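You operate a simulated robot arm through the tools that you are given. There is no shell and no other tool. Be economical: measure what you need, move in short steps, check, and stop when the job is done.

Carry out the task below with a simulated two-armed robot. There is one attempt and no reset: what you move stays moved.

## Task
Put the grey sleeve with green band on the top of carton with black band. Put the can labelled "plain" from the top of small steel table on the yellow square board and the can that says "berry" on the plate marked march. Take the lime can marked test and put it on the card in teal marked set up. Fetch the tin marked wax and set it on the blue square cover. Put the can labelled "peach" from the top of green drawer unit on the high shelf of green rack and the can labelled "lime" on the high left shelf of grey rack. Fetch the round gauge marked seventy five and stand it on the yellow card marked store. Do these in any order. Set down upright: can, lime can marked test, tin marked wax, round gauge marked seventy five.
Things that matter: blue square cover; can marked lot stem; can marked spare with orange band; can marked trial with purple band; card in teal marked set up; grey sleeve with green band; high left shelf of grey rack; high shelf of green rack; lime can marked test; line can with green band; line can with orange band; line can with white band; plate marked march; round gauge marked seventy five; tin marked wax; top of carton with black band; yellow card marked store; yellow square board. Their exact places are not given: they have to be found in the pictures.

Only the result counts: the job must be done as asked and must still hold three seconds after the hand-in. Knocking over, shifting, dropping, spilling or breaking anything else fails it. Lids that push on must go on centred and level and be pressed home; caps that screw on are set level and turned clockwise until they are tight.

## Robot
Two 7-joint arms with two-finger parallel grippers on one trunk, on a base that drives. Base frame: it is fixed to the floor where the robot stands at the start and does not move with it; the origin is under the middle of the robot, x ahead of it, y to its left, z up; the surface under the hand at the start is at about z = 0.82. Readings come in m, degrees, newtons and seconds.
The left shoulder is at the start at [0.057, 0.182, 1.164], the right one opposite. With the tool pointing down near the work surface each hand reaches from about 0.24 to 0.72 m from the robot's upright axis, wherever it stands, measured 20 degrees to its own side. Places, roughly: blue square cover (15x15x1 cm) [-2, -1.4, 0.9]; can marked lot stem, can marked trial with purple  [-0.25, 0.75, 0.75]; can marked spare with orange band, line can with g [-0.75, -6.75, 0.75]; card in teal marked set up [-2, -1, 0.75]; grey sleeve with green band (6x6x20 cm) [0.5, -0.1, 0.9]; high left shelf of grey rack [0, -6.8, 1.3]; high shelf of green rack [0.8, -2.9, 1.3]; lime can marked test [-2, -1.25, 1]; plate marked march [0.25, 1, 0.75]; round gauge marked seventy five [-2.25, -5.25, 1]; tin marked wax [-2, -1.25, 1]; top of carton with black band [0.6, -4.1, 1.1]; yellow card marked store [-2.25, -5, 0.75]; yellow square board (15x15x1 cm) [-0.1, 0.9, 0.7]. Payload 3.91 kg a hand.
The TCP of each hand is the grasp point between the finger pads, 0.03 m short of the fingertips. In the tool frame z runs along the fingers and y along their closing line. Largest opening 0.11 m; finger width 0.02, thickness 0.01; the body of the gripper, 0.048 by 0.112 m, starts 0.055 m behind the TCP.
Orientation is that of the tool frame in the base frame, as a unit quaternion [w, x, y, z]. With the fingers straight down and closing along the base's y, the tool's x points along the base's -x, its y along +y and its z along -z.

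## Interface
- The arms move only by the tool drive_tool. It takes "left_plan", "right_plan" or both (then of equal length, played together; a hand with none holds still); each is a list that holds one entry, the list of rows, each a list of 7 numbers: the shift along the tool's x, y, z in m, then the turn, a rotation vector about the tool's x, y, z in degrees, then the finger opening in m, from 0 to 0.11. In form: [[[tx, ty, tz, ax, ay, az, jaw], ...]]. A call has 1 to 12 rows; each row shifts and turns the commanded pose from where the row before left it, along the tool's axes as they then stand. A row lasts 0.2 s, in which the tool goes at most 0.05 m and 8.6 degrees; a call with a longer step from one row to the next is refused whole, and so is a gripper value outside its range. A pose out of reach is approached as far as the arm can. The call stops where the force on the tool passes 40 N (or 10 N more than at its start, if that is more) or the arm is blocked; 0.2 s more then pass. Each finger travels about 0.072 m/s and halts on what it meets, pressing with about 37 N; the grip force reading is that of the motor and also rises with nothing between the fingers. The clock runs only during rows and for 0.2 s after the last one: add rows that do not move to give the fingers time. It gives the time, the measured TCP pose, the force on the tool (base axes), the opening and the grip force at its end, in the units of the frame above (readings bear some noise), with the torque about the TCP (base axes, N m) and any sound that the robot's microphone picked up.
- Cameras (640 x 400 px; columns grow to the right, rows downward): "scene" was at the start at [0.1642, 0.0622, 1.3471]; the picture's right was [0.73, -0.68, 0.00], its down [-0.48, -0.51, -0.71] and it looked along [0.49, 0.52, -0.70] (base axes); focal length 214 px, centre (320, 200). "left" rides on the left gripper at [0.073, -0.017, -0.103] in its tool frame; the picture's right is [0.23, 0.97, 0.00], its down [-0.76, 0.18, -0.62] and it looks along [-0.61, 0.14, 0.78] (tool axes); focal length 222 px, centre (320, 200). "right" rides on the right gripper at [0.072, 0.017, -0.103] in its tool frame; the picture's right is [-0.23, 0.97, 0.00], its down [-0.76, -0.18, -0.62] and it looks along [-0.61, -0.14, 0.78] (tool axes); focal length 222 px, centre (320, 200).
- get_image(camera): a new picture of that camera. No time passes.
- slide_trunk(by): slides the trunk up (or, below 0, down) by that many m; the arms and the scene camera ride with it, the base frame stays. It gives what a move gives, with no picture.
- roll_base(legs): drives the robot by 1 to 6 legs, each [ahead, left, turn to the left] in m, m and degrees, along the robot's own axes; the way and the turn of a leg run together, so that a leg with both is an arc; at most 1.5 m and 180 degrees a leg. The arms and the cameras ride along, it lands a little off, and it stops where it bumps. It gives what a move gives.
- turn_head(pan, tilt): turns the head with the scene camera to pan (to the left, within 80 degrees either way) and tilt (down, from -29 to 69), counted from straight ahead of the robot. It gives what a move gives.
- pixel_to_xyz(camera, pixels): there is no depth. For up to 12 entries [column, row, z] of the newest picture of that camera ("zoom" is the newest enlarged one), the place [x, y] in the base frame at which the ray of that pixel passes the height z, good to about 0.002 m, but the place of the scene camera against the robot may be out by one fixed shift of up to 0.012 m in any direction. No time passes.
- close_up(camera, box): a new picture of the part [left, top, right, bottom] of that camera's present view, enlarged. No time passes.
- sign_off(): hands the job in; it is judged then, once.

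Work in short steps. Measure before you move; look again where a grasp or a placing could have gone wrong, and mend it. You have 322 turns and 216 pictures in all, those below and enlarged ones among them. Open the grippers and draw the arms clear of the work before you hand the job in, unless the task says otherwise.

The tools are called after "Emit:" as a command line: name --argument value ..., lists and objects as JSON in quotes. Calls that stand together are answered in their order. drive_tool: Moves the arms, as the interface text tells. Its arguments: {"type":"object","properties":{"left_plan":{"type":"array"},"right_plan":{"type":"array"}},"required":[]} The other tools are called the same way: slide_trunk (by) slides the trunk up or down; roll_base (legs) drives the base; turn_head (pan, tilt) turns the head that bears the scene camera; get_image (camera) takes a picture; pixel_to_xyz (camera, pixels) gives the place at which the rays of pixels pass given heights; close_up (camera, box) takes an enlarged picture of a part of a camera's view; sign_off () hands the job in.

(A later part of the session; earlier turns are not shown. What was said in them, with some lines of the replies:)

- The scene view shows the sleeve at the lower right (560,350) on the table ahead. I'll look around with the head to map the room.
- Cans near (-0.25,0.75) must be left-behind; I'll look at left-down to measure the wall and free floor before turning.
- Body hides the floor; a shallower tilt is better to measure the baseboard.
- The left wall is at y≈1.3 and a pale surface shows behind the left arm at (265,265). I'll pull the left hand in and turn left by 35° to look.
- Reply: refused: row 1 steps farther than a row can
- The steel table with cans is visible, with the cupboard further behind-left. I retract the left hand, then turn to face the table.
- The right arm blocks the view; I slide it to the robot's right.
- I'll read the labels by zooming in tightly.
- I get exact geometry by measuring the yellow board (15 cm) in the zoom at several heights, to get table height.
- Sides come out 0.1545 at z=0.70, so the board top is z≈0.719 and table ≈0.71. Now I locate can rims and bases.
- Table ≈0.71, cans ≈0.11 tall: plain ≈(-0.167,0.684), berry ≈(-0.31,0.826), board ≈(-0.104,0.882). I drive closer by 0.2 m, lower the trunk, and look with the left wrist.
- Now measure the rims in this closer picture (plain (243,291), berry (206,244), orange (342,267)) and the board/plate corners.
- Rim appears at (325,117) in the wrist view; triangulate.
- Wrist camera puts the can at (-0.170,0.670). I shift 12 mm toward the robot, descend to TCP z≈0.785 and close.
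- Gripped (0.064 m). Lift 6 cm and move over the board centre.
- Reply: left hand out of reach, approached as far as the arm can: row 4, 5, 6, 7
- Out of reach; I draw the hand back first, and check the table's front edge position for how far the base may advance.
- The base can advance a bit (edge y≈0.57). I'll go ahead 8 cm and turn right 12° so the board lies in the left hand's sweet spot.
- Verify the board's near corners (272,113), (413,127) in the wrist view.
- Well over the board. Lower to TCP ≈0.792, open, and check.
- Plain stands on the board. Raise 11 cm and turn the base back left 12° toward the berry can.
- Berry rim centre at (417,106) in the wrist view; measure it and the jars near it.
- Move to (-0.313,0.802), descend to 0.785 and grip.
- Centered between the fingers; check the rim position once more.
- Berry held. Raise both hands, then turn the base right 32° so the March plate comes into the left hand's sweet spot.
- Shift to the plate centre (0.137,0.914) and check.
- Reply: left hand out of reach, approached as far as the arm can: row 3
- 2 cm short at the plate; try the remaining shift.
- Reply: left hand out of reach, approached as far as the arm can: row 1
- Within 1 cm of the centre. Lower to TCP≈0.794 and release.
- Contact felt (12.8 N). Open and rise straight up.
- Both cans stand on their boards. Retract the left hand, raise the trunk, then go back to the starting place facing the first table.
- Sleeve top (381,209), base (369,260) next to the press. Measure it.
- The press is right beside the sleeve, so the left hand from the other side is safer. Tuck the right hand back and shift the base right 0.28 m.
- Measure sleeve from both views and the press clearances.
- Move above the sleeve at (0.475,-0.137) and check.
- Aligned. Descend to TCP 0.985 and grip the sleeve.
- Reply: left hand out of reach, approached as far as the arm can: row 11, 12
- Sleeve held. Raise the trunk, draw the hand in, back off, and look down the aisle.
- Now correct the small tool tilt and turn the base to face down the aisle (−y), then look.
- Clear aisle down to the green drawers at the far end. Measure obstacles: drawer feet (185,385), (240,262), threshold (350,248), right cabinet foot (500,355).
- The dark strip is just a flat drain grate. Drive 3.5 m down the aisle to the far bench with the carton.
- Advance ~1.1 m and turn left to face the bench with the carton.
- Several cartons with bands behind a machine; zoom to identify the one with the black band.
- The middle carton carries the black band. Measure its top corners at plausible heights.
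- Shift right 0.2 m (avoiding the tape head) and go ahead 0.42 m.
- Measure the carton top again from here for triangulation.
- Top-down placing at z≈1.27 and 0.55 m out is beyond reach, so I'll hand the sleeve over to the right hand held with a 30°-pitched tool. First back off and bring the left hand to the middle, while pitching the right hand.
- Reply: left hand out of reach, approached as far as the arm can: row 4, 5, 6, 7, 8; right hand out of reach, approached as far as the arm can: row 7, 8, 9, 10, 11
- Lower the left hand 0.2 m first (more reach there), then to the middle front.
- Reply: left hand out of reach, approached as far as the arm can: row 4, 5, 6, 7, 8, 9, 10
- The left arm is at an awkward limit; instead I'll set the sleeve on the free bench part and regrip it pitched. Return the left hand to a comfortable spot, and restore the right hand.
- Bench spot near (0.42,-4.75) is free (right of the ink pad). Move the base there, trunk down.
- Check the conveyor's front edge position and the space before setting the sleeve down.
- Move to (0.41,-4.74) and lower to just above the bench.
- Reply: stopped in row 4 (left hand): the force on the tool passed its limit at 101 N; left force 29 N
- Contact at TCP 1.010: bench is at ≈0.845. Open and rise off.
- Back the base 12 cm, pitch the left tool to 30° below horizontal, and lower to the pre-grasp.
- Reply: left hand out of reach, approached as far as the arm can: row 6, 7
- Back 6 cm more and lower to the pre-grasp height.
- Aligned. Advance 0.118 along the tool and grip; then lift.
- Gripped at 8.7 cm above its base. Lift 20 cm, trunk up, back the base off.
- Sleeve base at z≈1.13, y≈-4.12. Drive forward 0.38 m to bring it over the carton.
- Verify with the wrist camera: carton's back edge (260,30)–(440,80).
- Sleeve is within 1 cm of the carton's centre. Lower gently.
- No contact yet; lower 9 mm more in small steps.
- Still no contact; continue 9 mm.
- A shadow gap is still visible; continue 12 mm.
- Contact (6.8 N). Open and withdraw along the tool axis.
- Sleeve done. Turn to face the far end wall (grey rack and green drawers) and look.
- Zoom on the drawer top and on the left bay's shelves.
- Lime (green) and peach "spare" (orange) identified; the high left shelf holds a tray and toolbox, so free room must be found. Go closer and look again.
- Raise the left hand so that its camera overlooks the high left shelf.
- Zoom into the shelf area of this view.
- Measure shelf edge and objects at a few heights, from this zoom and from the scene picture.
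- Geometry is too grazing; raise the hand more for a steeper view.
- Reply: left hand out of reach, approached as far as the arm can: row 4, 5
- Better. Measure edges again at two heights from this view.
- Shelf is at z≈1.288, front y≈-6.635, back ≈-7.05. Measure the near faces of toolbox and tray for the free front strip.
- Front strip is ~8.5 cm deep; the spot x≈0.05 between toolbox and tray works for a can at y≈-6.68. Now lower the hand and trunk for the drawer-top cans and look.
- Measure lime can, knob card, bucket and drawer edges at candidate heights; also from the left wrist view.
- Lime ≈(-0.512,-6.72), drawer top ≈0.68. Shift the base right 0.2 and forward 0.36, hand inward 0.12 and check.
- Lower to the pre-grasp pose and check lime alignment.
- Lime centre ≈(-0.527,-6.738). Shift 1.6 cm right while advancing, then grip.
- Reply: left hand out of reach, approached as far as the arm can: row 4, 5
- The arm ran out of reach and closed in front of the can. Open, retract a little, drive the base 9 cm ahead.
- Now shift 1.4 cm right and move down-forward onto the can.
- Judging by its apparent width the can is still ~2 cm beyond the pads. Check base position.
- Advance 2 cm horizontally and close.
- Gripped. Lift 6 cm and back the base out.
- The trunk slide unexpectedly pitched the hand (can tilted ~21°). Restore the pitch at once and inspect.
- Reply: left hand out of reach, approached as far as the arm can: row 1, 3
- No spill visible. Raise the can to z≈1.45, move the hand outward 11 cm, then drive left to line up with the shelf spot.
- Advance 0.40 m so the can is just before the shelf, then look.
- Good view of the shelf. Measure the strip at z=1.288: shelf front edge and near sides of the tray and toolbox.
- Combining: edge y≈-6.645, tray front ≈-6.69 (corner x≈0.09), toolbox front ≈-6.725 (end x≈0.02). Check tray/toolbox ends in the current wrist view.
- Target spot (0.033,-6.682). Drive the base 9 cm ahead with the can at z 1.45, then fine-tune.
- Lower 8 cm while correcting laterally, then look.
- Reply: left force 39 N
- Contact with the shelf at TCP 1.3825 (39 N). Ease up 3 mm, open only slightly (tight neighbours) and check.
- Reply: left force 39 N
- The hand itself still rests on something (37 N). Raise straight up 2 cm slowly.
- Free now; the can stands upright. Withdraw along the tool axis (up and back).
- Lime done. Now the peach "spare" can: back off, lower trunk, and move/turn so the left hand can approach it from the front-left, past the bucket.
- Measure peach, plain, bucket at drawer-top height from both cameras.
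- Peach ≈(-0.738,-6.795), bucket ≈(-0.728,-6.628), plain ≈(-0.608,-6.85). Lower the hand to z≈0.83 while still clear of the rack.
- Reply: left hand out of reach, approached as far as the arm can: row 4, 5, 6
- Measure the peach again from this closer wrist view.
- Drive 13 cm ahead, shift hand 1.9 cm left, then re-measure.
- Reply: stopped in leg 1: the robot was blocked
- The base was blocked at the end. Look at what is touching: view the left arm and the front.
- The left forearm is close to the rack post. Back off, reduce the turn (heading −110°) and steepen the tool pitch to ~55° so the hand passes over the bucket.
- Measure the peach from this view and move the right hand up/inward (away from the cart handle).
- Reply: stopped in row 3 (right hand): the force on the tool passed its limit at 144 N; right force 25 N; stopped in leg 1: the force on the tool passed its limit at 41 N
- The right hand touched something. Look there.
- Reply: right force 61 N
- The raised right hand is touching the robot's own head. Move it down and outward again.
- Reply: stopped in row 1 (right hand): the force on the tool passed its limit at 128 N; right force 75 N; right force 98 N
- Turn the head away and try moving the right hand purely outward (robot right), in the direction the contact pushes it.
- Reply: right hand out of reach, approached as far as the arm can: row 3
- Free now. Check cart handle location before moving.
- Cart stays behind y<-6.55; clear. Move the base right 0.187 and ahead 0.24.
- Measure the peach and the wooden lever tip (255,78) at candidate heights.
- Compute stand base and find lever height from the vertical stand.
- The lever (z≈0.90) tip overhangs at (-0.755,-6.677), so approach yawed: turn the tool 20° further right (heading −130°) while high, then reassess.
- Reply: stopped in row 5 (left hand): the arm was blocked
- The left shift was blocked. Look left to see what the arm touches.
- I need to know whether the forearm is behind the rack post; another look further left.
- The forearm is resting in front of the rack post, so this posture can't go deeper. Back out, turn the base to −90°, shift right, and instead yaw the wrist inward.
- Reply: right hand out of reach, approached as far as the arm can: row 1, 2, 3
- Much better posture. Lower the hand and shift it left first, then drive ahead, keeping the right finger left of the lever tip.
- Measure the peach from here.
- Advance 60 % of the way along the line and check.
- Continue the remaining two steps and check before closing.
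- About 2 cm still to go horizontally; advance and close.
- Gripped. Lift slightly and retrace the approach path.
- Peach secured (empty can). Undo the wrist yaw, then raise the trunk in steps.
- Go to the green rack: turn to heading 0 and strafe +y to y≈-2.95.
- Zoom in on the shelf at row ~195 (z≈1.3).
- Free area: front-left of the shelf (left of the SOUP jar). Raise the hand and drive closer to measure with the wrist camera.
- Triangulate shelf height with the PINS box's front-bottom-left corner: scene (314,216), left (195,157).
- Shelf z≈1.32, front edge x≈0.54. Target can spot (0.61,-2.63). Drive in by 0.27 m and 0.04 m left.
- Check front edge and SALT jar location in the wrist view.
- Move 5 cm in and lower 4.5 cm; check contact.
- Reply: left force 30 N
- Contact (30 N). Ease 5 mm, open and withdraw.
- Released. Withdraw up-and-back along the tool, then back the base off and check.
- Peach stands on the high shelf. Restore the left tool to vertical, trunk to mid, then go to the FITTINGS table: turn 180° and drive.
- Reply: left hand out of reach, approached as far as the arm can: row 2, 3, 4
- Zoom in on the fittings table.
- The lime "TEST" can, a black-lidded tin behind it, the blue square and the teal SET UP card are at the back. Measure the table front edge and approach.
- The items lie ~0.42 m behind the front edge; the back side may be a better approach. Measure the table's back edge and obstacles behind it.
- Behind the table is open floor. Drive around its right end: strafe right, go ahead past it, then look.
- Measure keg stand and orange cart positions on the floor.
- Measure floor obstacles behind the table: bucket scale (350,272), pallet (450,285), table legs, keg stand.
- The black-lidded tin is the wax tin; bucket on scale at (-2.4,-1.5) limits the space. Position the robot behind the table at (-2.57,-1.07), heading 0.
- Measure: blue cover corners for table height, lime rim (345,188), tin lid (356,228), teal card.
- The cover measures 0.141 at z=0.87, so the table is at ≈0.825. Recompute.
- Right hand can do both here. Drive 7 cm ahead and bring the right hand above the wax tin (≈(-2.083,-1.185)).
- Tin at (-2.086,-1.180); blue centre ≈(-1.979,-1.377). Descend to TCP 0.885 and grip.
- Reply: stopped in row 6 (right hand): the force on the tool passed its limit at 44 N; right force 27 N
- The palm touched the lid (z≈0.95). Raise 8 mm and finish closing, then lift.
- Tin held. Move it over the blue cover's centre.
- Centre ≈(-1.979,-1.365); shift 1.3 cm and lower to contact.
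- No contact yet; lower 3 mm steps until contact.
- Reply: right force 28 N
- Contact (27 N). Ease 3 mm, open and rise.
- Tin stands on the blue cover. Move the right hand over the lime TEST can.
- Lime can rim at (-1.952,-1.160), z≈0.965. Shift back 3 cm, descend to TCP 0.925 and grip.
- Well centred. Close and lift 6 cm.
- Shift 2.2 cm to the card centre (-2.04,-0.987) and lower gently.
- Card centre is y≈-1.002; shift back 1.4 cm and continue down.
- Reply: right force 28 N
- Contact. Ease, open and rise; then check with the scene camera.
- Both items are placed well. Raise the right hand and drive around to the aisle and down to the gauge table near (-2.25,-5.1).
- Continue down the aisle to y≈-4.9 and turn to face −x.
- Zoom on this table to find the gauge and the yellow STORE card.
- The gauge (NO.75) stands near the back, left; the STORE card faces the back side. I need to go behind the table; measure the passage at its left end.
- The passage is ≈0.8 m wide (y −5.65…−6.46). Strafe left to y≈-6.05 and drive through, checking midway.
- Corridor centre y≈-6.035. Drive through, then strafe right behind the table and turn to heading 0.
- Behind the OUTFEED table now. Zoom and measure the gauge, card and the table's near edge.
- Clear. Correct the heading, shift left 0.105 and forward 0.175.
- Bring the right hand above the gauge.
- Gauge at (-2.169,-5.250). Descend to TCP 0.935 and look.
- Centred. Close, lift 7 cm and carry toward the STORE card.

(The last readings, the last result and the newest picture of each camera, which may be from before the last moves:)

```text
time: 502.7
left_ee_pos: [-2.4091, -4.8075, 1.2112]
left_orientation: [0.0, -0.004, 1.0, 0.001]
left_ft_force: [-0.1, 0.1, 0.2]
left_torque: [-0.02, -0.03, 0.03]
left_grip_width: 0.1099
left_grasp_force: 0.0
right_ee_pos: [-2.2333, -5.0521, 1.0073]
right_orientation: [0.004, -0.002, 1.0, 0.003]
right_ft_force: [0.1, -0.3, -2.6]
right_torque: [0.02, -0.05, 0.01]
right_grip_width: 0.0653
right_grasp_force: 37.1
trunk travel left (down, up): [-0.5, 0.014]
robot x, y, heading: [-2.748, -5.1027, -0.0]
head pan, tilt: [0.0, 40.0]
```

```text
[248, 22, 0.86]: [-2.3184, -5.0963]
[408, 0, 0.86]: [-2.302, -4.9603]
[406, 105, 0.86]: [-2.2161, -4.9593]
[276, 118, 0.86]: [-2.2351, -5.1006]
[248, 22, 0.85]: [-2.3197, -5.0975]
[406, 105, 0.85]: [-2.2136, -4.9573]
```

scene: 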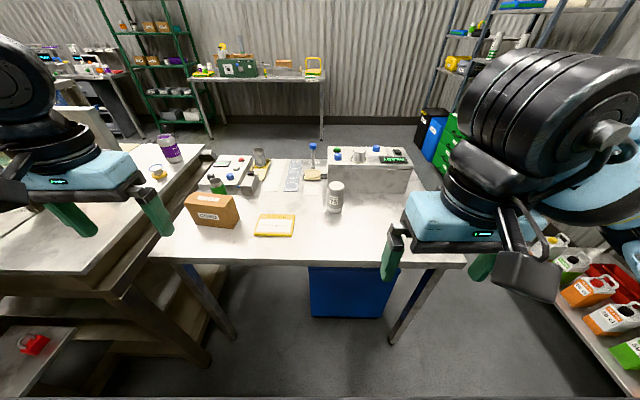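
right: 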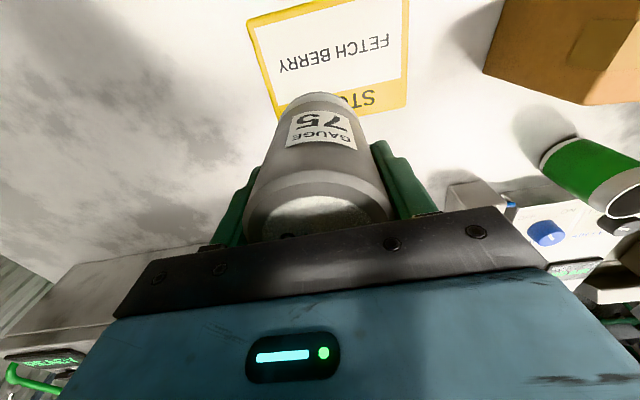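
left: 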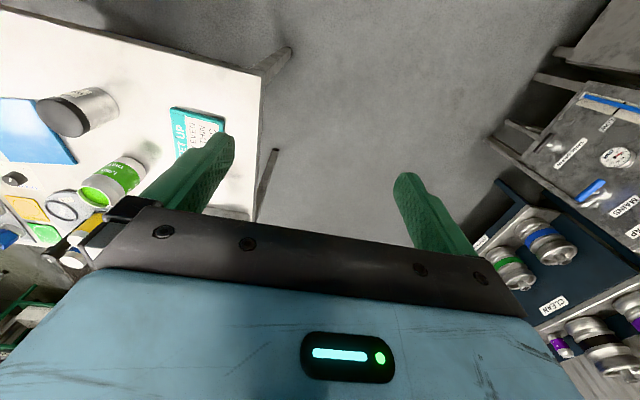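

Card centre ≈(-2.266,-5.028). Shift there and lower.

Emit:
drive_tool --right_plan '[[[0.033, 0.024, 0, 0, 0, 0, 0.045], [0, 0, 0.025, 0, 0, 0, 0.045], [0, 0, 0.02, 0, 0, 0, 0.045], [0, 0, 0, 0, 0, 0, 0.045]]]'

Emit:
get_image --camera "right"

```text
time: 503.7
left_ee_pos: [-2.4092, -4.807, 1.2118]
left_orientation: [0.0, -0.005, 1.0, 0.0]
left_ft_force: [-0.1, 0.0, -0.2]
left_torque: [0.05, 0.01, 0.0]
left_grip_width: 0.1101
left_grasp_force: 0.0
right_ee_pos: [-2.2657, -5.0269, 0.9624]
right_orientation: [0.004, -0.002, 1.0, 0.002]
right_ft_force: [0.4, 0.6, -2.6]
right_torque: [0.0, 0.02, 0.01]
right_grip_width: 0.065
right_grasp_force: 37.1
trunk travel left (down, up): [-0.5, 0.014]
robot x, y, heading: [-2.7501, -5.1004, -0.4]
head pan, tilt: [0.0, 40.0]
```

```text
42 pictures are left
```

right: 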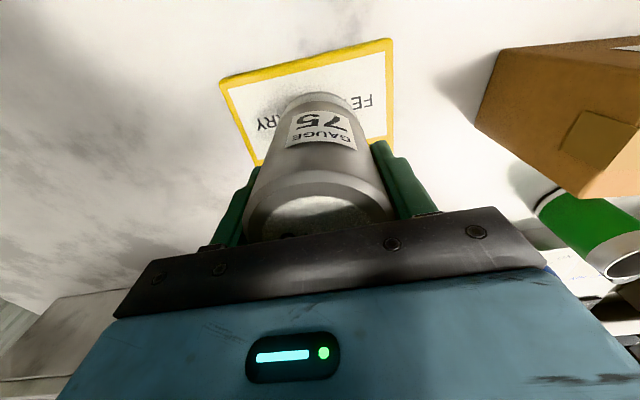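

Looks centred. Lower in small steps to contact.

Emit:
drive_tool --right_plan '[[[0, 0, 0.005, 0, 0, 0, 0.045], [0, 0, 0.004, 0, 0, 0, 0.045], [0, 0, 0.003, 0, 0, 0, 0.045], [0, 0, 0, 0, 0, 0, 0.045]]]'

Emit:
pixel_to_xyz --camera "right" --pixels '[[220, 80, 0.86], [392, 40, 0.86], [395, 142, 0.86]]'

```text
time: 504.7
left_ee_pos: [-2.4104, -4.8078, 1.2114]
left_orientation: [0.001, -0.004, 1.0, 0.0]
left_ft_force: [0.4, 0.1, -0.1]
left_torque: [0.02, 0.01, -0.01]
left_grip_width: 0.1099
left_grasp_force: 0.0
right_ee_pos: [-2.2652, -5.0286, 0.9514]
right_orientation: [0.006, -0.002, 1.0, 0.003]
right_ft_force: [-0.1, -2.1, 10.0]
right_torque: [-0.43, 0.13, -0.07]
right_grip_width: 0.0651
right_grasp_force: 37.3
trunk travel left (down, up): [-0.5, 0.014]
robot x, y, heading: [-2.7485, -5.1037, -0.1]
head pan, tilt: [0.0, 40.0]
```

```text
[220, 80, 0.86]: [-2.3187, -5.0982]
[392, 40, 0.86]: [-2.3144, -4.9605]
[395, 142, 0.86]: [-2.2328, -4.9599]
```

Contact (10 N), centred on the card. Open, rise and check.

Emit:
drive_tool --right_plan '[[[0, 0, 0, 0, 0, 0, 0.065], [0, 0, 0, 0, 0, 0, 0.085], [0, 0, 0, 0, 0, 0, 0.11], [0, 0, 0, 0, 0, 0, 0.11], [0, 0, -0.04, 0, 0, 0, 0.11], [0, 0, -0.04, 0, 0, 0, 0.11], [0, 0, -0.04, 0, 0, 0, 0.11], [0, 0, -0.04, 0, 0, 0, 0.11], [0.04, -0.02, -0.02, 0, 0, 0, 0.11], [0.04, -0.02, 0, 0, 0, 0, 0.11], [0.04, -0.02, 0, 0, 0, 0, 0.11], [0.03, -0.02, 0, 0, 0, 0, 0.11]]]'

Emit:
roll_base --legs '[[-0.15, 0, 0]]'

Emit:
close_up --camera "scene" --box '[200, 150, 400, 275]'

```text
time: 507.3
left_ee_pos: [-2.4105, -4.807, 1.2109]
left_orientation: [0.001, -0.005, 1.0, 0.002]
left_ft_force: [0.2, 0.6, -0.3]
left_torque: [0.02, 0.02, 0.04]
left_grip_width: 0.1099
left_grasp_force: 0.0
right_ee_pos: [-2.418, -5.1086, 1.1289]
right_orientation: [0.005, -0.001, 1.0, 0.003]
right_ft_force: [-0.3, -0.6, 0.2]
right_torque: [0.02, -0.02, 0.0]
right_grip_width: 0.1104
right_grasp_force: 0.0
trunk travel left (down, up): [-0.5, 0.014]
robot x, y, heading: [-2.7485, -5.1022, 0.1]
head pan, tilt: [0.0, 40.0]
```

```text
time: 508.7
left_ee_pos: [-2.5584, -4.8066, 1.2102]
left_orientation: [0.0, -0.003, 1.0, 0.0]
left_ft_force: [-0.7, 0.4, 0.0]
left_torque: [0.02, 0.01, -0.03]
left_grip_width: 0.11
left_grasp_force: 0.1
right_ee_pos: [-2.5656, -5.1082, 1.1278]
right_orientation: [0.003, -0.002, 1.0, 0.003]
right_ft_force: [-0.2, 0.2, 0.0]
right_torque: [0.01, 0.04, -0.01]
right_grip_width: 0.1098
right_grasp_force: 0.0
trunk travel left (down, up): [-0.5, 0.014]
robot x, y, heading: [-2.8975, -5.103, -0.2]
head pan, tilt: [0.0, 40.0]
```

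```text
3.20 times, centred on (300, 212) of scene
```

zoom: 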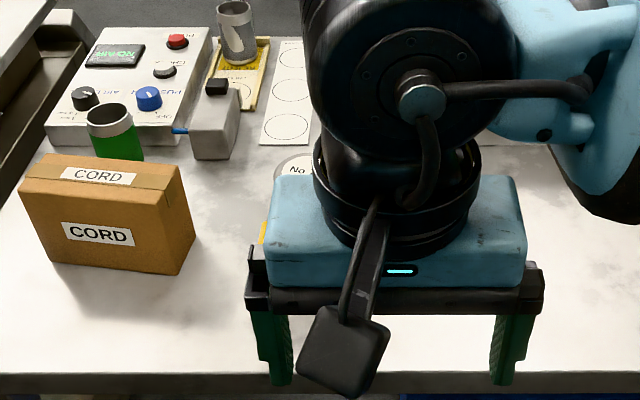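

The hand hides the gauge; move it aside and look.

Emit:
drive_tool --right_plan '[[[0, -0.045, 0, 0, 0, 0, 0.11], [0, -0.045, 0, 0, 0, 0, 0.11], [0, -0.045, 0, 0, 0, 0, 0.11], [0, -0.045, 0, 0, 0, 0, 0.11], [0, 0, 0, 0, 0, 0, 0.11]]]'

Emit:
close_up --camera "scene" --box '[200, 150, 400, 275]'

```text
time: 509.9
left_ee_pos: [-2.5592, -4.8063, 1.2108]
left_orientation: [0.0, -0.004, 1.0, 0.0]
left_ft_force: [-0.8, 0.4, -0.4]
left_torque: [0.01, -0.03, -0.03]
left_grip_width: 0.1101
left_grasp_force: 0.0
right_ee_pos: [-2.563, -5.2874, 1.1248]
right_orientation: [0.004, -0.002, 1.0, 0.003]
right_ft_force: [-0.4, 0.9, -0.8]
right_torque: [0.0, 0.0, 0.02]
right_grip_width: 0.1101
right_grasp_force: 0.0
trunk travel left (down, up): [-0.5, 0.014]
robot x, y, heading: [-2.8986, -5.1078, -0.1]
head pan, tilt: [0.0, 40.0]
```

```text
3.20 times, centred on (300, 212) of scene
```

zoom: 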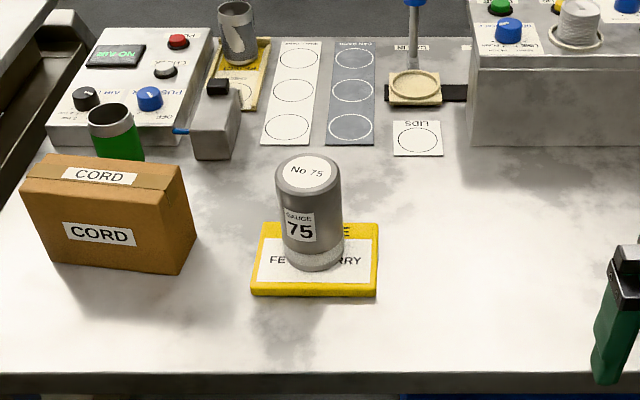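

The gauge stands on the STORE card, so all eight placements are done. Grippers are open and the arms are clear, so I hand in.

Emit:
sign_off

```text
The job is handed in.
```

I handed the job in with all eight items placed where you asked; the robot's result does not show whether the judge accepted it.

- **Steel table:** the plain can is on the yellow square board and the berry can is on the March plate, both upright.
- **Carton:** the grey sleeve with green band is standing on top of the carton with the black band.
- **Racks:** the lime can is upright on the high left shelf of the grey rack, in the narrow gap between the blue tray and the toolbox. The peach can is upright on the high shelf of the green rack.
- **Fittings table:** the wax tin is on the blue square cover, and the lime can marked test is on the teal set-up card.
- **Gauge:** the seventy-five gauge is standing on the yellow store card.

These contacts could count against the job:

- **Lime can tilt:** a trunk move tipped the held lime can about 21° for a moment. I levelled it at once and saw no spill.
- **Grey rack shelf:** while setting that can down, the hand pressed on the shelf or the tray beside it (about 37 N).
- **Near the green drawer unit:** during the peach pick the base was stopped once, and the left arm was later blocked against a rack post.

I saw no neighbouring item fall or move in later pictures of those places. I did not take a last look at every spot before handing in.
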